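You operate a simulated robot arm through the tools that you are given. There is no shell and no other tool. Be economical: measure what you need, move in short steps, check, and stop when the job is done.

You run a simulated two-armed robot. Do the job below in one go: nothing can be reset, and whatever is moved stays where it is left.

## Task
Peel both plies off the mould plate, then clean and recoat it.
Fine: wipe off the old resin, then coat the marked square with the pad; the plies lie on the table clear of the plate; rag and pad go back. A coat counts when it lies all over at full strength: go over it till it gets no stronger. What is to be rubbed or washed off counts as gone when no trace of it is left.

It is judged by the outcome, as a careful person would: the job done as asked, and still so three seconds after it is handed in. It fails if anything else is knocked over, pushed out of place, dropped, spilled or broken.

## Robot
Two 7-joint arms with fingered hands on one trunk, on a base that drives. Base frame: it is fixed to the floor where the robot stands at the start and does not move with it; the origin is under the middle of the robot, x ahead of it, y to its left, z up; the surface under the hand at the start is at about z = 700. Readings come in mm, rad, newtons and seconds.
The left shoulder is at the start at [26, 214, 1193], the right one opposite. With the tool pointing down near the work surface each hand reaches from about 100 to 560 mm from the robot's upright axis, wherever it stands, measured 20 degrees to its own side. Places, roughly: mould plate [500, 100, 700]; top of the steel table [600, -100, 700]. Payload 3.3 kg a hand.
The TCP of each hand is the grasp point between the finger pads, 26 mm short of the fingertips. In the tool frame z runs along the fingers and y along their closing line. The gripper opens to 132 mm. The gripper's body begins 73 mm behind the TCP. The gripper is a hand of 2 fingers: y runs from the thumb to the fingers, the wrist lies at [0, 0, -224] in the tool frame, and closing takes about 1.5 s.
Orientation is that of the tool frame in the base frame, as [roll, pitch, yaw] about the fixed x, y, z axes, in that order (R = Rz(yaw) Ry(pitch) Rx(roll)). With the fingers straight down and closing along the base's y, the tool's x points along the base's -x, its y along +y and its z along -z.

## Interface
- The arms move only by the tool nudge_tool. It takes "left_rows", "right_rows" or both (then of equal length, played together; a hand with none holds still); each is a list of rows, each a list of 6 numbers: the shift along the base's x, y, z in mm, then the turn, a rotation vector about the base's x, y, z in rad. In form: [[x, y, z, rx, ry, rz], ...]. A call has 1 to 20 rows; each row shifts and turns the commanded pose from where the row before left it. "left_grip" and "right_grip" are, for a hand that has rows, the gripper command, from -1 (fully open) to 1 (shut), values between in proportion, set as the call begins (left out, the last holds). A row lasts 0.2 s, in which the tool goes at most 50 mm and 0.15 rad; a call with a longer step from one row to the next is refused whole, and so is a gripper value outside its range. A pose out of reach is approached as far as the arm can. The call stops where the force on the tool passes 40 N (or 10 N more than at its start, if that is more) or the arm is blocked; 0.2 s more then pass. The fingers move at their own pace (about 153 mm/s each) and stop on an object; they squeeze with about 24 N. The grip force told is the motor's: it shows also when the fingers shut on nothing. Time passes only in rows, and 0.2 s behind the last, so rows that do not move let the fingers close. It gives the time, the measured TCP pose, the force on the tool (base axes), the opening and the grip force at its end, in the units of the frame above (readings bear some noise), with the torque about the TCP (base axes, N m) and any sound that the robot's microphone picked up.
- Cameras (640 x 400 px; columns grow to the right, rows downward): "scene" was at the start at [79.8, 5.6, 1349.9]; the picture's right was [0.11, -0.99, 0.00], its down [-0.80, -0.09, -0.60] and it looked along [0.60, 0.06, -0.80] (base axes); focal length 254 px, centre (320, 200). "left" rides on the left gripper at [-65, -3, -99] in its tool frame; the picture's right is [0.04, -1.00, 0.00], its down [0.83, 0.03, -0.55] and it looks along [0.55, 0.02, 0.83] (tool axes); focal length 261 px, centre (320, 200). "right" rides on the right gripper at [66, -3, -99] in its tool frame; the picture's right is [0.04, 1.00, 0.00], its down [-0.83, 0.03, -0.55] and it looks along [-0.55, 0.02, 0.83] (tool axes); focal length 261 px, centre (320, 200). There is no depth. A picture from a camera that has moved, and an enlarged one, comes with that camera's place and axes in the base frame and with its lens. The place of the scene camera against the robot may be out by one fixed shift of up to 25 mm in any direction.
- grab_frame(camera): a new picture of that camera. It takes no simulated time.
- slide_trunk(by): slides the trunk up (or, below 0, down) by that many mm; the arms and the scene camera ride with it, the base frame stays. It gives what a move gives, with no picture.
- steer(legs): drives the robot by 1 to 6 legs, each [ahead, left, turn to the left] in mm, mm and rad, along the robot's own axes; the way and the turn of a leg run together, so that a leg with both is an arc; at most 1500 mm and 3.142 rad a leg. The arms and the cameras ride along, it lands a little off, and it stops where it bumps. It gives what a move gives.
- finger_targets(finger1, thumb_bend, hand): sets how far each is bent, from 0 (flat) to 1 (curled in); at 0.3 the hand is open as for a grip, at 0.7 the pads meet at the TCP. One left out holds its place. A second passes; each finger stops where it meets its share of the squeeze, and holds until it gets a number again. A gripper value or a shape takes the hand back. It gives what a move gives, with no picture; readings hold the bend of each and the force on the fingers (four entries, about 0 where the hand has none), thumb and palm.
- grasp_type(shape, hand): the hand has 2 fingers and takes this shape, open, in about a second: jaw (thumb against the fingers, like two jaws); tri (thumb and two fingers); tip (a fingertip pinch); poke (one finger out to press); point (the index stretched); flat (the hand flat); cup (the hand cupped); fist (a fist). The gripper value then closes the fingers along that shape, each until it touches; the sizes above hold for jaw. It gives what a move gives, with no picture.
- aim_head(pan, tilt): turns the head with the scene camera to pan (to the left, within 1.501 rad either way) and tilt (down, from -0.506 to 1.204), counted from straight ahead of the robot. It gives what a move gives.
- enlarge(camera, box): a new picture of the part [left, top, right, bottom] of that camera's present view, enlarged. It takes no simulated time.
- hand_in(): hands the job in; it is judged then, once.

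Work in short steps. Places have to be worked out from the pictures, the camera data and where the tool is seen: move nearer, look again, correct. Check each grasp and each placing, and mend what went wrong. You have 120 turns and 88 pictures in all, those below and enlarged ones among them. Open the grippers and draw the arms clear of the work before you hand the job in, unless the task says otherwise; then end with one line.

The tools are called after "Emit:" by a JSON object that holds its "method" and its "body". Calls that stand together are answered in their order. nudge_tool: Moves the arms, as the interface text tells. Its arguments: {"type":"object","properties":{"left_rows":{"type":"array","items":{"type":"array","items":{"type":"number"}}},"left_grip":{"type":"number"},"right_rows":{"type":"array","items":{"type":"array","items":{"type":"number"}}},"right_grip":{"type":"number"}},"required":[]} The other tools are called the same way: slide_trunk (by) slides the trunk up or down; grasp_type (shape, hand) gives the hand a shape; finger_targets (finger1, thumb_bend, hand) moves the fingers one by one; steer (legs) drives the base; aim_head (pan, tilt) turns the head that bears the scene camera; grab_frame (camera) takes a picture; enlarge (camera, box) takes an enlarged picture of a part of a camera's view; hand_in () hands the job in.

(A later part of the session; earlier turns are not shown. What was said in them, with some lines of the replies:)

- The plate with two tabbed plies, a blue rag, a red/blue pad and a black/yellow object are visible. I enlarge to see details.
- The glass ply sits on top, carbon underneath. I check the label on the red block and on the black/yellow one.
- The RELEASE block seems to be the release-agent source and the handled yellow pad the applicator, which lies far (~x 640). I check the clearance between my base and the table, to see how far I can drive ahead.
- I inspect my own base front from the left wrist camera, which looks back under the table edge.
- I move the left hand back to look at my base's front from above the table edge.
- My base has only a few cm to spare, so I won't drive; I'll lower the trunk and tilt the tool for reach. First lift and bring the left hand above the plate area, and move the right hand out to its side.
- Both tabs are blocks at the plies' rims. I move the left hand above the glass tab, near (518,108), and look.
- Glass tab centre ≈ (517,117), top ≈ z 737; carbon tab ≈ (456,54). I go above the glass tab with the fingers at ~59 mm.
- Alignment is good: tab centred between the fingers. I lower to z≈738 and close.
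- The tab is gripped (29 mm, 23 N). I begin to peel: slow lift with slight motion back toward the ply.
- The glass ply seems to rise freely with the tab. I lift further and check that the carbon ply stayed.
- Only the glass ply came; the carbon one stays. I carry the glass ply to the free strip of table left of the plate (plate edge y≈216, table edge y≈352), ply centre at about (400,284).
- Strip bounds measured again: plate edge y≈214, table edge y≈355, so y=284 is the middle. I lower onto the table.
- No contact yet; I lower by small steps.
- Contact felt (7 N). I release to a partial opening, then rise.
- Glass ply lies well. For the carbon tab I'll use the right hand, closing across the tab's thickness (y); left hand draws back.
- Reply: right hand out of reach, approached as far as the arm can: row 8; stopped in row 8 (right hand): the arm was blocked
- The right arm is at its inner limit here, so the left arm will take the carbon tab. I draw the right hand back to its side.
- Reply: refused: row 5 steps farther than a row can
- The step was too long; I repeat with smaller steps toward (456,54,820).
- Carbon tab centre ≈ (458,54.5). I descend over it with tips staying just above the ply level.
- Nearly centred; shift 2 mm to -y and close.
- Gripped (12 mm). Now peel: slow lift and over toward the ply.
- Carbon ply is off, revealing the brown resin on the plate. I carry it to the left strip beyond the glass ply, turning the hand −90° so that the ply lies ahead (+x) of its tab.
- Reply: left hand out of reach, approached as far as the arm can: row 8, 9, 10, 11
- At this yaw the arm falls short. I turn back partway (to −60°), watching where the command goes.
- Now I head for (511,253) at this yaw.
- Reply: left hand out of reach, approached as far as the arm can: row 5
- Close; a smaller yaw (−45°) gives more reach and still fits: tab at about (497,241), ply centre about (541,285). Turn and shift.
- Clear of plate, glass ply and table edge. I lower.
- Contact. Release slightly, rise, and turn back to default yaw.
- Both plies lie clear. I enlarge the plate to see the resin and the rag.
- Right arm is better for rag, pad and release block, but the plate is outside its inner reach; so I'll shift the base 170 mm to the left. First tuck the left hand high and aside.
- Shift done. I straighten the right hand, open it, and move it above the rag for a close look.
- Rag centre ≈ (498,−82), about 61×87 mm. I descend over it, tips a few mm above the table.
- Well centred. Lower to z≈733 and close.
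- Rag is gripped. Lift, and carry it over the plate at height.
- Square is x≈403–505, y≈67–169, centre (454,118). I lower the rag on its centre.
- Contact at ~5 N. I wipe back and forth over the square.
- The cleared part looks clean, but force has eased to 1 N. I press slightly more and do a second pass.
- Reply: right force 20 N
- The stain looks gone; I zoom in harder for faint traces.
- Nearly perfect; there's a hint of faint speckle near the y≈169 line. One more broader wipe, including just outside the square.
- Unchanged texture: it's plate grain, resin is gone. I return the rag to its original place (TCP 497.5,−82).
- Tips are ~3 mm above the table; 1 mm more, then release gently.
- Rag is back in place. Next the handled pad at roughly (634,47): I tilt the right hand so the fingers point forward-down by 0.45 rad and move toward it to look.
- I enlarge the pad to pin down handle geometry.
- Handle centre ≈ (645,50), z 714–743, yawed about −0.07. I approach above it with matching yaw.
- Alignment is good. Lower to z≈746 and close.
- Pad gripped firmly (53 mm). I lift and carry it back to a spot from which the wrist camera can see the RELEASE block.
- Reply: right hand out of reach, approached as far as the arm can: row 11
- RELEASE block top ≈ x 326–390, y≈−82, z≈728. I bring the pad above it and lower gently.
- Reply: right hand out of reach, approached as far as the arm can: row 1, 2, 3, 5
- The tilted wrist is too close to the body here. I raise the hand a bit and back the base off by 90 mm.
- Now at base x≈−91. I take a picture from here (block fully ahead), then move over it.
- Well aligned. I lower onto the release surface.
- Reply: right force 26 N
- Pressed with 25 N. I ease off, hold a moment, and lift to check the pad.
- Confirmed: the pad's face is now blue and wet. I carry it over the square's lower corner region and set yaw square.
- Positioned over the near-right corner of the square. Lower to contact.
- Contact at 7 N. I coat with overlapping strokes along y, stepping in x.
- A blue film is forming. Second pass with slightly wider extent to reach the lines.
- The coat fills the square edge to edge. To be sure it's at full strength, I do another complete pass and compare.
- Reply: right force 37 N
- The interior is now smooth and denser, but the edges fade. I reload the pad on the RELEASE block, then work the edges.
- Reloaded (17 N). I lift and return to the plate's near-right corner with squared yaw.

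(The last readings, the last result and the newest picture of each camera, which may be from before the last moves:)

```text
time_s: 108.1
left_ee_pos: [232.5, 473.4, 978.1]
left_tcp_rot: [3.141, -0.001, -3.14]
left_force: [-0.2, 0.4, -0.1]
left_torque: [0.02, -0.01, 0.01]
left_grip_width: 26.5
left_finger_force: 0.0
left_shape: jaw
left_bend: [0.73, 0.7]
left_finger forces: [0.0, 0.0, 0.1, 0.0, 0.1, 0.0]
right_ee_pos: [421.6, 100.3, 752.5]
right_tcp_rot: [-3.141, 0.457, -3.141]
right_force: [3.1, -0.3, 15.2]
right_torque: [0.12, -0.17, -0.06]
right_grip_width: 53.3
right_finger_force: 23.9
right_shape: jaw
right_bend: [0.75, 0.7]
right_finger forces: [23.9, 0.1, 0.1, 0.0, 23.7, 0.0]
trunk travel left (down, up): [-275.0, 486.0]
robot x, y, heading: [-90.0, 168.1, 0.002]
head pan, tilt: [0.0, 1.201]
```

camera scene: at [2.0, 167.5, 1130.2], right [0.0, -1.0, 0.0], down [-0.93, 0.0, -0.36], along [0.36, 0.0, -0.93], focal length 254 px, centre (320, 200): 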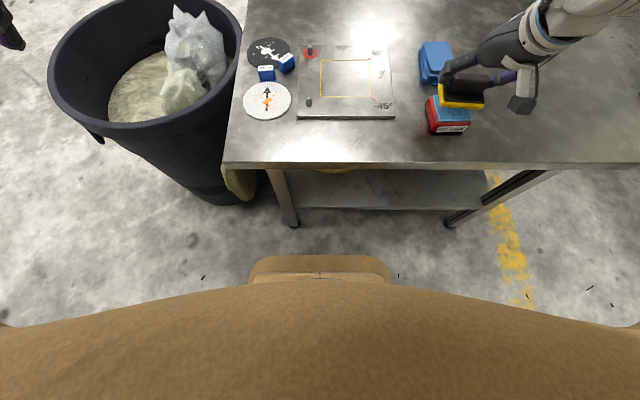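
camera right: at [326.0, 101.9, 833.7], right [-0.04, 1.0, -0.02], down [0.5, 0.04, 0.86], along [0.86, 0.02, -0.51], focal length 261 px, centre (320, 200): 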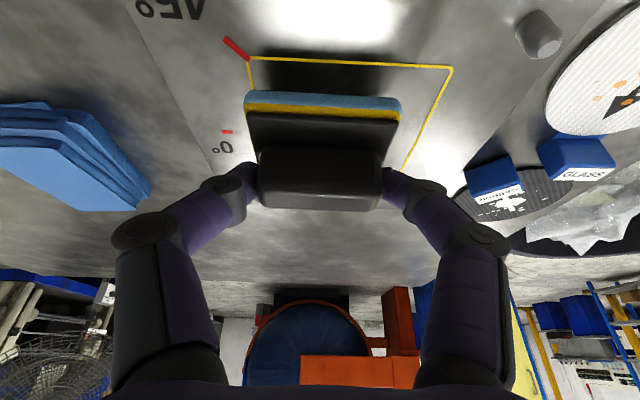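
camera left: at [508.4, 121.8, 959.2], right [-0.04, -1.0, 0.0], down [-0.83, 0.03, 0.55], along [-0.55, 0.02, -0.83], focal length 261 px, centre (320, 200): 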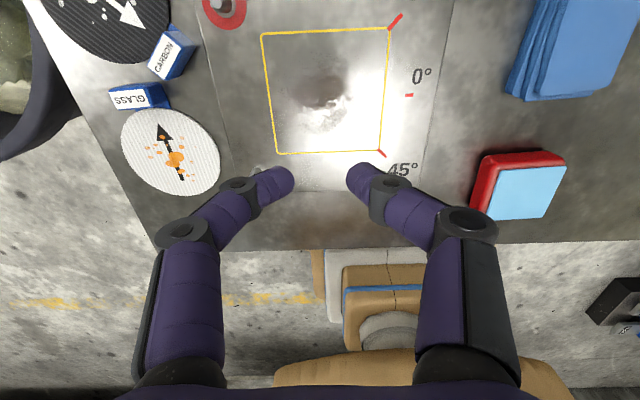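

Good pressure (15 N). Another perimeter-plus-interior round, then lift and look.

Emit:
{"method": "nudge_tool", "body": {"right_rows": [[0, 18, 0, 0, 0, 0], [0, 18, 0, 0, 0, 0], [17, 0, 0, 0, 0, 0], [17, 0, 0, 0, 0, 0], [18, 0, 0, 0, 0, 0], [0, -18, 0, 0, 0, 0], [0, -18, 0, 0, 0, 0], [-17, 0, 0, 0, 0, 0], [0, 18, 0, 0, 0, 0], [0, 18, 0, 0, 0, 0], [-17, 0, 0, 0, 0, 0], [0, -18, 0, 0, 0, 0], [0, -18, 0, 0, 0, 0], [-18, 0, 0, 0, 0, 0]]}}

Emit:
{"method": "nudge_tool", "body": {"right_rows": [[0, 0, 20, 0, 0, 0], [0, -30, 30, 0, 0, 0], [0, -45, 10, 0, 0, 0], [0, -45, 0, 0, 0, 0], [0, -40, 0, 0, 0, 0]]}}

Emit:
{"method": "enlarge", "body": {"camera": "scene", "box": [305, 45, 390, 110]}}

```text
time_s: 111.1
left_ee_pos: [232.3, 474.1, 979.0]
left_tcp_rot: [3.141, 0.0, 3.141]
left_force: [-0.5, -0.1, -0.1]
left_torque: [0.03, 0.02, -0.02]
left_grip_width: 26.1
left_finger_force: 0.0
left_shape: jaw
left_bend: [0.73, 0.7]
left_finger forces: [0.1, 0.0, 0.0, 0.0, 0.0, 0.0]
right_ee_pos: [419.9, 99.7, 751.9]
right_tcp_rot: [-3.142, 0.458, 3.141]
right_force: [4.2, -0.5, 17.7]
right_torque: [0.05, -0.2, -0.02]
right_grip_width: 53.2
right_finger_force: 23.6
right_shape: jaw
right_bend: [0.75, 0.7]
right_finger forces: [24.5, 0.0, 0.0, 0.0, 24.9, 0.0]
trunk travel left (down, up): [-275.0, 486.0]
robot x, y, heading: [-92.5, 172.1, -0.0]
head pan, tilt: [0.0, 1.201]
```

```text
time_s: 112.3
left_ee_pos: [233.1, 473.6, 978.9]
left_tcp_rot: [3.141, -0.001, -3.14]
left_force: [0.0, 0.4, 0.0]
left_torque: [0.0, 0.01, 0.03]
left_grip_width: 26.2
left_finger_force: 0.1
left_shape: jaw
left_bend: [0.73, 0.7]
left_finger forces: [0.1, 0.0, 0.0, 0.1, 0.0, 0.0]
right_ee_pos: [420.9, -60.4, 812.0]
right_tcp_rot: [3.14, 0.455, -3.138]
right_force: [0.2, -0.2, -1.2]
right_torque: [0.03, -0.02, -0.02]
right_grip_width: 53.1
right_finger_force: 23.7
right_shape: jaw
right_bend: [0.74, 0.7]
right_finger forces: [23.4, 0.0, 0.0, 0.1, 23.4, 0.0]
trunk travel left (down, up): [-275.0, 486.0]
robot x, y, heading: [-90.2, 167.0, 0.006]
head pan, tilt: [0.0, 1.201]
```

```text
6.15 times, centred on (348, 78) of scene
camera zoom: at [1.9, 167.3, 1130.2], right [0.0, -1.0, 0.0], down [-0.93, 0.0, -0.36], along [0.36, 0.0, -0.93], focal length 1562 px, centre (151, 954)
```

zoom: 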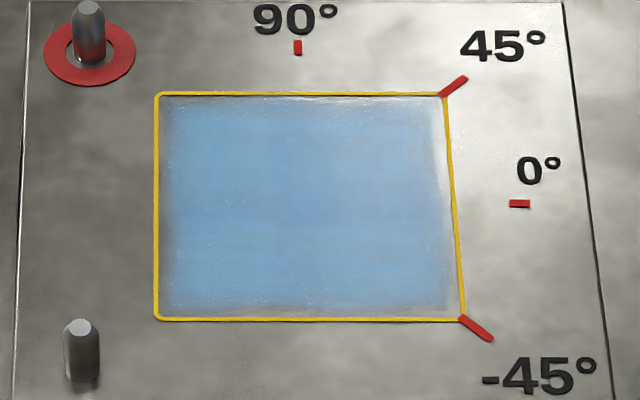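

No change between the last two rounds, so the coat is at full strength. One close wrist-camera look to confirm evenness.

Emit:
{"method": "enlarge", "body": {"camera": "right", "box": [380, 40, 640, 220]}}

Emit:
{"method": "enlarge", "body": {"camera": "scene", "box": [318, 52, 378, 105]}}

```text
2.22 times, centred on (510, 130) of right
camera zoom: at [317.9, -62.6, 870.7], right [-0.04, 1.0, -0.02], down [0.5, 0.04, 0.86], along [0.86, 0.03, -0.51], focal length 579 px, centre (-102, 356)
```

zoom: 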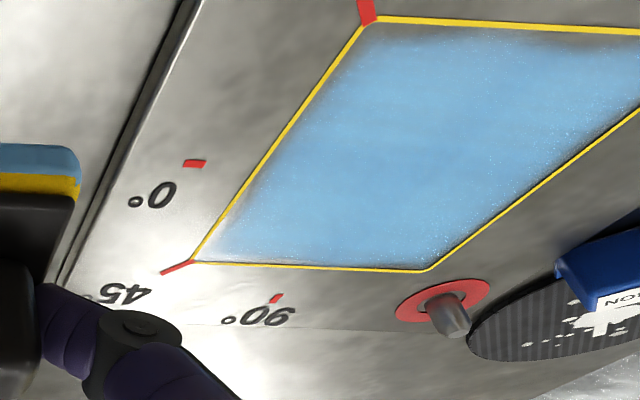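

```text
7.55 times, centred on (348, 78) of scene
camera zoom: at [1.9, 167.3, 1130.2], right [0.0, -1.0, 0.0], down [-0.93, 0.0, -0.36], along [0.36, 0.0, -0.93], focal length 1915 px, centre (109, 1117)
```

zoom: 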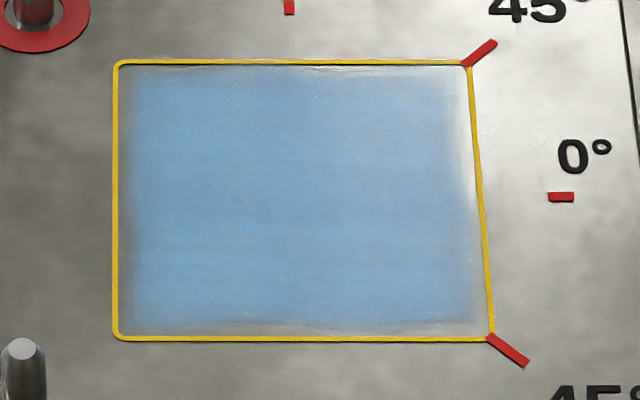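

Coat is even, with a soft rim of a few mm. As a test whether that rim gets any stronger, I run one perimeter round overlapping the lines a bit more.

Emit:
{"method": "nudge_tool", "body": {"right_rows": [[0, 45, 0, 0, 0, 0], [0, 45, 0, 0, 0, 0], [-2, 45, -10, 0, 0, 0], [-3, 22, -30, 0, 0, 0], [0, 0, -15, 0, 0, 0], [0, 0, -3, 0, 0, 0], [0, 0, -1.5, 0, 0, 0]]}}

```text
time_s: 113.9
left_ee_pos: [232.0, 473.1, 980.1]
left_tcp_rot: [3.141, -0.003, -3.14]
left_force: [-1.1, -0.4, -0.2]
left_torque: [0.01, 0.02, 0.0]
left_grip_width: 26.4
left_finger_force: 0.1
left_shape: jaw
left_bend: [0.73, 0.7]
left_finger forces: [0.1, 0.0, 0.1, 0.1, 0.0, 0.0]
right_ee_pos: [415.2, 95.5, 752.5]
right_tcp_rot: [-3.141, 0.454, -3.138]
right_force: [1.2, -0.4, 0.8]
right_torque: [0.04, 0.02, 0.01]
right_grip_width: 53.2
right_finger_force: 23.9
right_shape: jaw
right_bend: [0.74, 0.7]
right_finger forces: [23.4, 0.0, 0.0, 0.0, 23.2, 0.0]
trunk travel left (down, up): [-275.0, 486.0]
robot x, y, heading: [-91.6, 174.3, 0.002]
head pan, tilt: [0.0, 1.201]
```

Emit:
{"method": "nudge_tool", "body": {"right_rows": [[0, 0, -1.3, 0, 0, 0], [0, 22, 0, 0, 0, 0], [0, 22, 0, 0, 0, 0], [21, 0, 0, 0, 0, 0], [21, 0, 0, 0, 0, 0], [20, 0, 0, 0, 0, 0], [0, -22, 0, 0, 0, 0], [0, -22, 0, 0, 0, 0], [-21, 0, 0, 0, 0, 0], [-21, 0, 0, 0, 0, 0], [-20, 0, 0, 0, 0, 0], [0, 22, 0, 0, 0, 0], [0, 0, 0, 0, 0, 0]]}}

Emit:
{"method": "nudge_tool", "body": {"right_rows": [[0, 0, 20, 0, 0, 0], [0, -40, 30, 0, 0, 0], [0, -45, 10, 0, 0, 0], [0, -45, 0, 0, 0, 0], [0, -45, 0, 0, 0, 0]]}}

Emit:
{"method": "enlarge", "body": {"camera": "scene", "box": [318, 52, 378, 105]}}

```text
time_s: 116.7
left_ee_pos: [230.8, 472.0, 979.1]
left_tcp_rot: [3.141, 0.0, 3.14]
left_force: [-0.3, 0.1, -0.2]
left_torque: [0.02, -0.04, -0.01]
left_grip_width: 26.3
left_finger_force: 0.1
left_shape: jaw
left_bend: [0.73, 0.7]
left_finger forces: [0.0, 0.0, 0.0, 0.0, 0.0, 0.0]
right_ee_pos: [415.4, 117.2, 750.5]
right_tcp_rot: [-3.139, 0.458, -3.14]
right_force: [-1.4, -7.6, 21.1]
right_torque: [-0.27, -0.14, -0.1]
right_grip_width: 53.9
right_finger_force: 24.0
right_shape: jaw
right_bend: [0.75, 0.7]
right_finger forces: [21.7, 0.0, 0.0, 0.0, 29.2, 0.1]
trunk travel left (down, up): [-275.0, 486.0]
robot x, y, heading: [-93.1, 166.8, -0.001]
head pan, tilt: [0.0, 1.201]
```

```text
time_s: 117.9
left_ee_pos: [233.8, 472.9, 977.9]
left_tcp_rot: [3.141, -0.001, -3.14]
left_force: [-0.7, 0.0, 0.0]
left_torque: [0.02, 0.0, -0.02]
left_grip_width: 26.6
left_finger_force: 0.0
left_shape: jaw
left_bend: [0.73, 0.7]
left_finger forces: [0.0, 0.0, 0.1, 0.0, 0.0, 0.0]
right_ee_pos: [418.3, -54.6, 810.9]
right_tcp_rot: [-3.14, 0.457, -3.138]
right_force: [-0.7, -0.3, -1.4]
right_torque: [-0.01, 0.01, -0.01]
right_grip_width: 53.1
right_finger_force: 23.9
right_shape: jaw
right_bend: [0.74, 0.7]
right_finger forces: [23.4, 0.0, 0.1, 0.1, 23.3, 0.0]
trunk travel left (down, up): [-275.0, 486.0]
robot x, y, heading: [-89.8, 172.0, 0.004]
head pan, tilt: [0.0, 1.201]
```

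```text
7.55 times, centred on (348, 78) of scene
camera zoom: at [1.9, 167.2, 1130.2], right [0.0, -1.0, 0.0], down [-0.93, 0.0, -0.36], along [0.36, 0.0, -0.93], focal length 1915 px, centre (109, 1117)
```

zoom: 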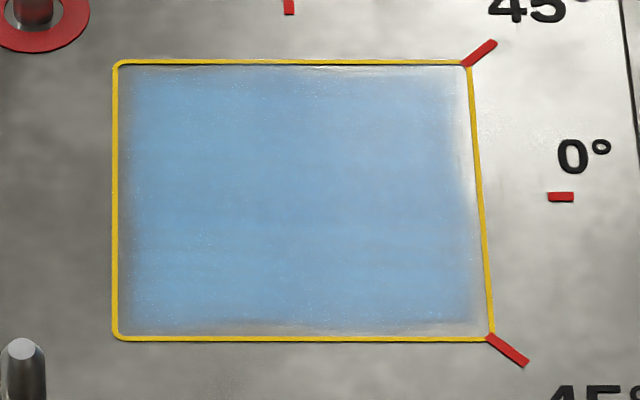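

No change at all: the coat is saturated. Now return the pad: raise, drive the base forward 90 mm to where it was.

Emit:
{"method": "nudge_tool", "body": {"right_rows": [[0, 20, 20, 0, 0, -0.035], [0, 20, 20, 0, 0, -0.035]]}}

Emit:
{"method": "steer", "body": {"legs": [[88, 0, 0]]}}

```text
time_s: 118.5
left_ee_pos: [232.7, 473.9, 977.4]
left_tcp_rot: [-3.142, -0.001, 3.142]
left_force: [-0.4, 0.0, 0.8]
left_torque: [0.01, 0.04, 0.01]
left_grip_width: 26.3
left_finger_force: 0.1
left_shape: jaw
left_bend: [0.73, 0.7]
left_finger forces: [0.1, 0.0, 0.1, 0.0, 0.0, 0.1]
right_ee_pos: [417.7, -12.8, 849.5]
right_tcp_rot: [3.141, 0.457, 3.073]
right_force: [0.2, -0.4, -0.5]
right_torque: [0.0, 0.0, 0.01]
right_grip_width: 53.2
right_finger_force: 24.1
right_shape: jaw
right_bend: [0.74, 0.7]
right_finger forces: [23.4, 0.0, 0.0, 0.0, 23.3, 0.1]
trunk travel left (down, up): [-275.0, 486.0]
robot x, y, heading: [-93.1, 168.4, 0.001]
head pan, tilt: [0.0, 1.201]
```

```text
time_s: 119.6
left_ee_pos: [325.7, 473.3, 978.0]
left_tcp_rot: [3.141, -0.002, -3.14]
left_force: [0.9, -0.7, -0.4]
left_torque: [-0.02, 0.02, 0.0]
left_grip_width: 26.4
left_finger_force: 0.0
left_shape: jaw
left_bend: [0.73, 0.7]
left_finger forces: [0.0, 0.1, 0.0, 0.0, 0.0, 0.0]
right_ee_pos: [510.3, -13.3, 848.3]
right_tcp_rot: [-3.141, 0.454, 3.073]
right_force: [1.1, 0.4, -1.8]
right_torque: [0.0, -0.01, 0.03]
right_grip_width: 53.5
right_finger_force: 24.0
right_shape: jaw
right_bend: [0.74, 0.7]
right_finger forces: [23.3, 0.0, 0.1, 0.0, 23.3, 0.0]
trunk travel left (down, up): [-275.0, 486.0]
robot x, y, heading: [-3.6, 166.7, 0.003]
head pan, tilt: [0.0, 1.201]
```

Now move to above the pad's home (639.6, 49.7) and down.

Emit:
{"method": "nudge_tool", "body": {"right_rows": [[33, 16, 0, 0, 0, 0], [33, 16, 0, 0, 0, 0], [33, 16, -20, 0, 0, 0], [30, 15, -20, 0, 0, 0], [0, 0, -30, 0, 0, 0], [0, 0, -20, 0, 0, 0], [0, 0, -10, 0, 0, 0]]}}

Emit:
{"method": "nudge_tool", "body": {"right_rows": [[0, 0, -2, 0, 0, 0], [0, 0, -2, 0, 0, 0]]}}

```text
time_s: 121.2
left_ee_pos: [324.9, 472.9, 977.0]
left_tcp_rot: [-3.141, -0.002, -3.141]
left_force: [0.0, -0.4, -0.1]
left_torque: [-0.04, -0.02, 0.0]
left_grip_width: 26.3
left_finger_force: 0.0
left_shape: jaw
left_bend: [0.73, 0.7]
left_finger forces: [0.0, 0.0, 0.1, 0.0, 0.1, 0.0]
right_ee_pos: [638.2, 51.3, 747.9]
right_tcp_rot: [3.142, 0.456, 3.074]
right_force: [0.4, -0.3, -1.0]
right_torque: [-0.02, 0.04, 0.02]
right_grip_width: 52.6
right_finger_force: 24.0
right_shape: jaw
right_bend: [0.74, 0.7]
right_finger forces: [23.5, 0.0, 0.0, 0.1, 23.5, 0.1]
trunk travel left (down, up): [-275.0, 486.0]
robot x, y, heading: [2.9, 170.1, -0.001]
head pan, tilt: [0.0, 1.201]
```

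```text
time_s: 121.8
left_ee_pos: [324.6, 474.7, 977.0]
left_tcp_rot: [3.14, -0.001, -3.14]
left_force: [-0.1, 0.1, 0.1]
left_torque: [0.01, -0.01, -0.02]
left_grip_width: 26.1
left_finger_force: 0.1
left_shape: jaw
left_bend: [0.73, 0.7]
left_finger forces: [0.0, 0.0, 0.0, 0.0, 0.0, 0.1]
right_ee_pos: [638.2, 50.1, 743.9]
right_tcp_rot: [3.14, 0.453, 3.072]
right_force: [-0.2, 0.1, -0.7]
right_torque: [-0.01, 0.01, 0.04]
right_grip_width: 52.6
right_finger_force: 23.8
right_shape: jaw
right_bend: [0.74, 0.7]
right_finger forces: [23.6, 0.1, 0.0, 0.0, 23.5, 0.0]
trunk travel left (down, up): [-275.0, 486.0]
robot x, y, heading: [2.3, 168.3, 0.001]
head pan, tilt: [0.0, 1.201]
```

Emit:
{"method": "nudge_tool", "body": {"right_rows": [[1, 0, -2, 0, 0, 0], [0, 0, -1, 0, 0, 0]]}}

```text
time_s: 122.4
left_ee_pos: [325.3, 473.9, 977.5]
left_tcp_rot: [-3.14, -0.001, -3.141]
left_force: [0.2, 0.1, 0.4]
left_torque: [-0.02, -0.01, -0.02]
left_grip_width: 26.3
left_finger_force: 0.1
left_shape: jaw
left_bend: [0.73, 0.7]
left_finger forces: [0.0, 0.0, 0.0, 0.0, 0.0, 0.0]
right_ee_pos: [639.0, 48.7, 742.4]
right_tcp_rot: [-3.142, 0.457, 3.073]
right_force: [-2.1, -1.3, 6.3]
right_torque: [0.11, -0.03, 0.05]
right_grip_width: 52.9
right_finger_force: 23.9
right_shape: jaw
right_bend: [0.74, 0.7]
right_finger forces: [23.5, 0.0, 0.0, 0.0, 24.2, 0.0]
trunk travel left (down, up): [-275.0, 486.0]
robot x, y, heading: [-2.4, 172.2, 0.0]
head pan, tilt: [0.0, 1.201]
```

The pad rests on the table (6 N). Release and rise.

Emit:
{"method": "nudge_tool", "body": {"right_rows": [[0, 0, 0, 0, 0, 0], [0, 0, 0, 0, 0, 0], [0, 0, 0, 0, 0, 0]], "right_grip": -0.4}}

Emit:
{"method": "nudge_tool", "body": {"right_rows": [[0, 0, 15, 0, 0, 0], [0, 0, 30, 0, 0, 0], [-20, 0, 40, 0, 0, 0], [-30, -10, 30, 0, 0, 0], [-30, -20, 20, 0, 0, 0]]}}

Emit:
{"method": "grab_frame", "body": {"camera": "right"}}

Emit:
{"method": "grab_frame", "body": {"camera": "scene"}}

```text
time_s: 123.2
left_ee_pos: [325.5, 474.7, 978.3]
left_tcp_rot: [-3.141, -0.001, -3.141]
left_force: [0.3, 0.0, -0.3]
left_torque: [-0.03, 0.02, 0.0]
left_grip_width: 26.4
left_finger_force: 0.1
left_shape: jaw
left_bend: [0.73, 0.7]
left_finger forces: [0.1, 0.0, 0.0, 0.0, 0.0, 0.0]
right_ee_pos: [639.4, 50.0, 740.7]
right_tcp_rot: [-3.141, 0.454, 3.072]
right_force: [0.6, -0.3, -0.1]
right_torque: [-0.04, -0.03, -0.02]
right_grip_width: 92.2
right_finger_force: 0.0
right_shape: jaw
right_bend: [0.68, 0.57]
right_finger forces: [0.1, 0.1, 0.0, 0.1, 0.0, 0.0]
trunk travel left (down, up): [-275.0, 486.0]
robot x, y, heading: [1.0, 169.1, 0.001]
head pan, tilt: [0.0, 1.201]
```

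```text
time_s: 124.4
left_ee_pos: [325.2, 473.8, 978.2]
left_tcp_rot: [3.141, -0.001, -3.14]
left_force: [-0.8, -0.7, 0.7]
left_torque: [0.0, 0.03, -0.02]
left_grip_width: 26.4
left_finger_force: 0.1
left_shape: jaw
left_bend: [0.73, 0.7]
left_finger forces: [0.0, 0.0, 0.1, 0.0, 0.0, 0.1]
right_ee_pos: [559.8, 17.0, 879.8]
right_tcp_rot: [-3.141, 0.456, 3.072]
right_force: [-0.7, -0.9, 0.8]
right_torque: [-0.01, 0.01, -0.01]
right_grip_width: 92.3
right_finger_force: 0.0
right_shape: jaw
right_bend: [0.68, 0.57]
right_finger forces: [0.1, 0.0, 0.1, 0.1, 0.0, 0.0]
trunk travel left (down, up): [-275.0, 486.0]
robot x, y, heading: [3.2, 170.4, -0.003]
head pan, tilt: [0.0, 1.201]
```

```text
19 pictures are left
camera right: at [457.2, 22.4, 938.0], right [0.03, 1.0, -0.02], down [0.51, 0.0, 0.86], along [0.86, -0.04, -0.5], focal length 261 px, centre (320, 200)
```

right: 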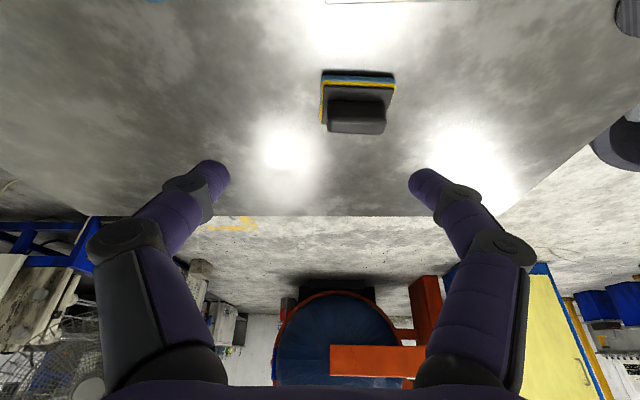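

```text
18 pictures are left
camera scene: at [93.6, 167.6, 1130.2], right [0.0, -1.0, 0.0], down [-0.93, 0.0, -0.36], along [0.36, 0.0, -0.93], focal length 254 px, centre (320, 200)
```

scene: 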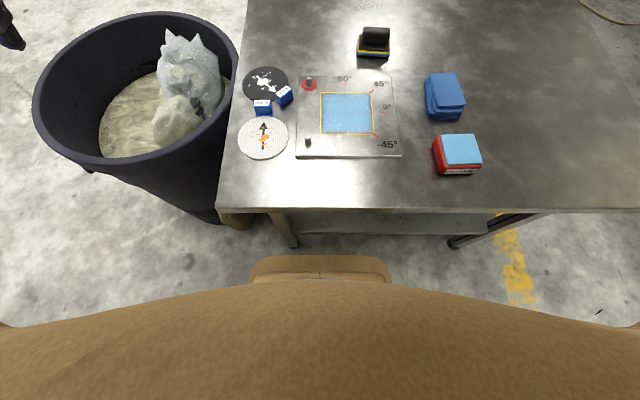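

Everything is back. I withdraw the right hand to the side and open both grippers, then one last check.

Emit:
{"method": "nudge_tool", "body": {"right_rows": [[-30, -30, 10, 0, 0.15, 0], [-30, -35, 10, 0, 0.15, 0], [-30, -35, 10, 0, 0.15, 0], [-30, -35, 10, 0, 0, 0], [-30, -35, 0, 0, 0, 0], [-30, -35, 0, 0, 0, 0]], "left_rows": [[0, 0, 5, 0, 0, 0], [0, 0, 0, 0, 0, 0], [0, 0, 0, 0, 0, 0], [0, 0, 0, 0, 0, 0], [0, 0, 0, 0, 0, 0], [0, 0, 0, 0, 0, 0]], "left_grip": -1, "right_grip": -1}}

Emit:
{"method": "enlarge", "body": {"camera": "scene", "box": [225, 20, 490, 190]}}

```text
time_s: 125.8
left_ee_pos: [326.6, 470.2, 982.3]
left_tcp_rot: [3.14, 0.0, -3.141]
left_force: [-0.1, -0.6, -1.0]
left_torque: [0.03, 0.01, 0.01]
left_grip_width: 132.0
left_finger_force: 0.1
left_shape: jaw
left_bend: [0.3, 0.3]
left_finger forces: [0.0, 0.0, 0.0, 0.1, 0.1, 0.0]
left hand out of reach, approached as far as the arm can: row 1
right_ee_pos: [380.9, -185.0, 914.2]
right_tcp_rot: [-3.112, 0.006, 3.081]
right_force: [-0.4, -0.3, -0.5]
right_torque: [-0.01, 0.0, 0.0]
right_grip_width: 132.0
right_finger_force: 0.1
right_shape: jaw
right_bend: [0.3, 0.3]
right_finger forces: [0.1, 0.1, 0.0, 0.0, 0.1, 0.1]
trunk travel left (down, up): [-275.0, 486.0]
robot x, y, heading: [3.0, 169.7, 0.003]
head pan, tilt: [0.0, 1.201]
```

```text
2.35 times, centred on (358, 105) of scene
camera zoom: at [93.6, 167.4, 1130.2], right [0.0, -1.0, 0.0], down [-0.93, 0.0, -0.36], along [0.36, 0.0, -0.93], focal length 597 px, centre (232, 424)
```

zoom: 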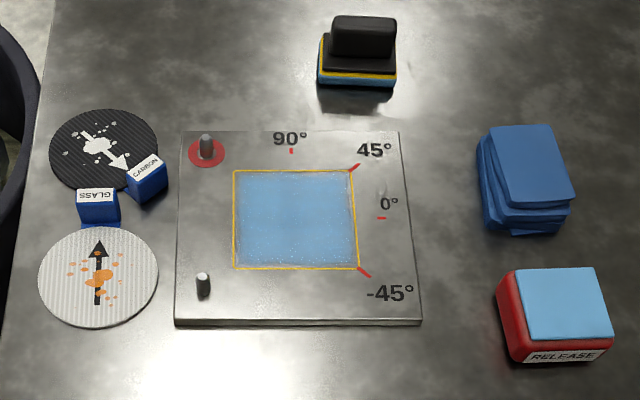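

All in order; I check a small light spot near "0°" before handing in.

Emit:
{"method": "enlarge", "body": {"camera": "scene", "box": [365, 75, 405, 125]}}

```text
8.00 times, centred on (385, 100) of scene
camera zoom: at [93.6, 167.4, 1130.2], right [0.0, -1.0, 0.0], down [-0.93, 0.0, -0.36], along [0.36, 0.0, -0.93], focal length 2030 px, centre (-200, 1000)
```

zoom: 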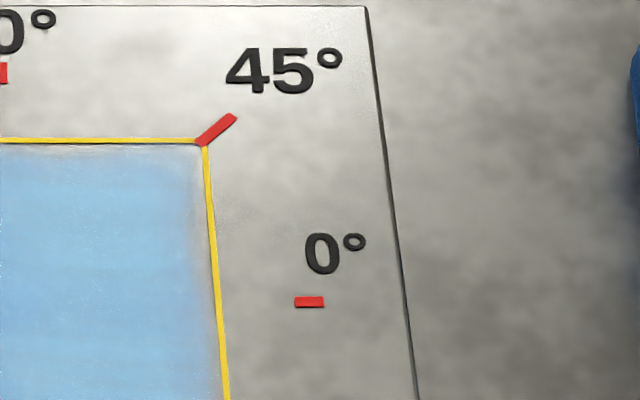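

It was only a reflection; the plate is clean outside the square. Handing in.

Emit:
{"method": "hand_in", "body": {}}

```text
The job is handed in.
```

I've handed the job in. Both plies lie on the table clear of the plate, and the old resin is wiped off with no trace showing. The marked square is coated until further passes made no difference, though a soft rim a few mm wide remains just inside the lines. The rag and pad are back where they started, to within a few mm.
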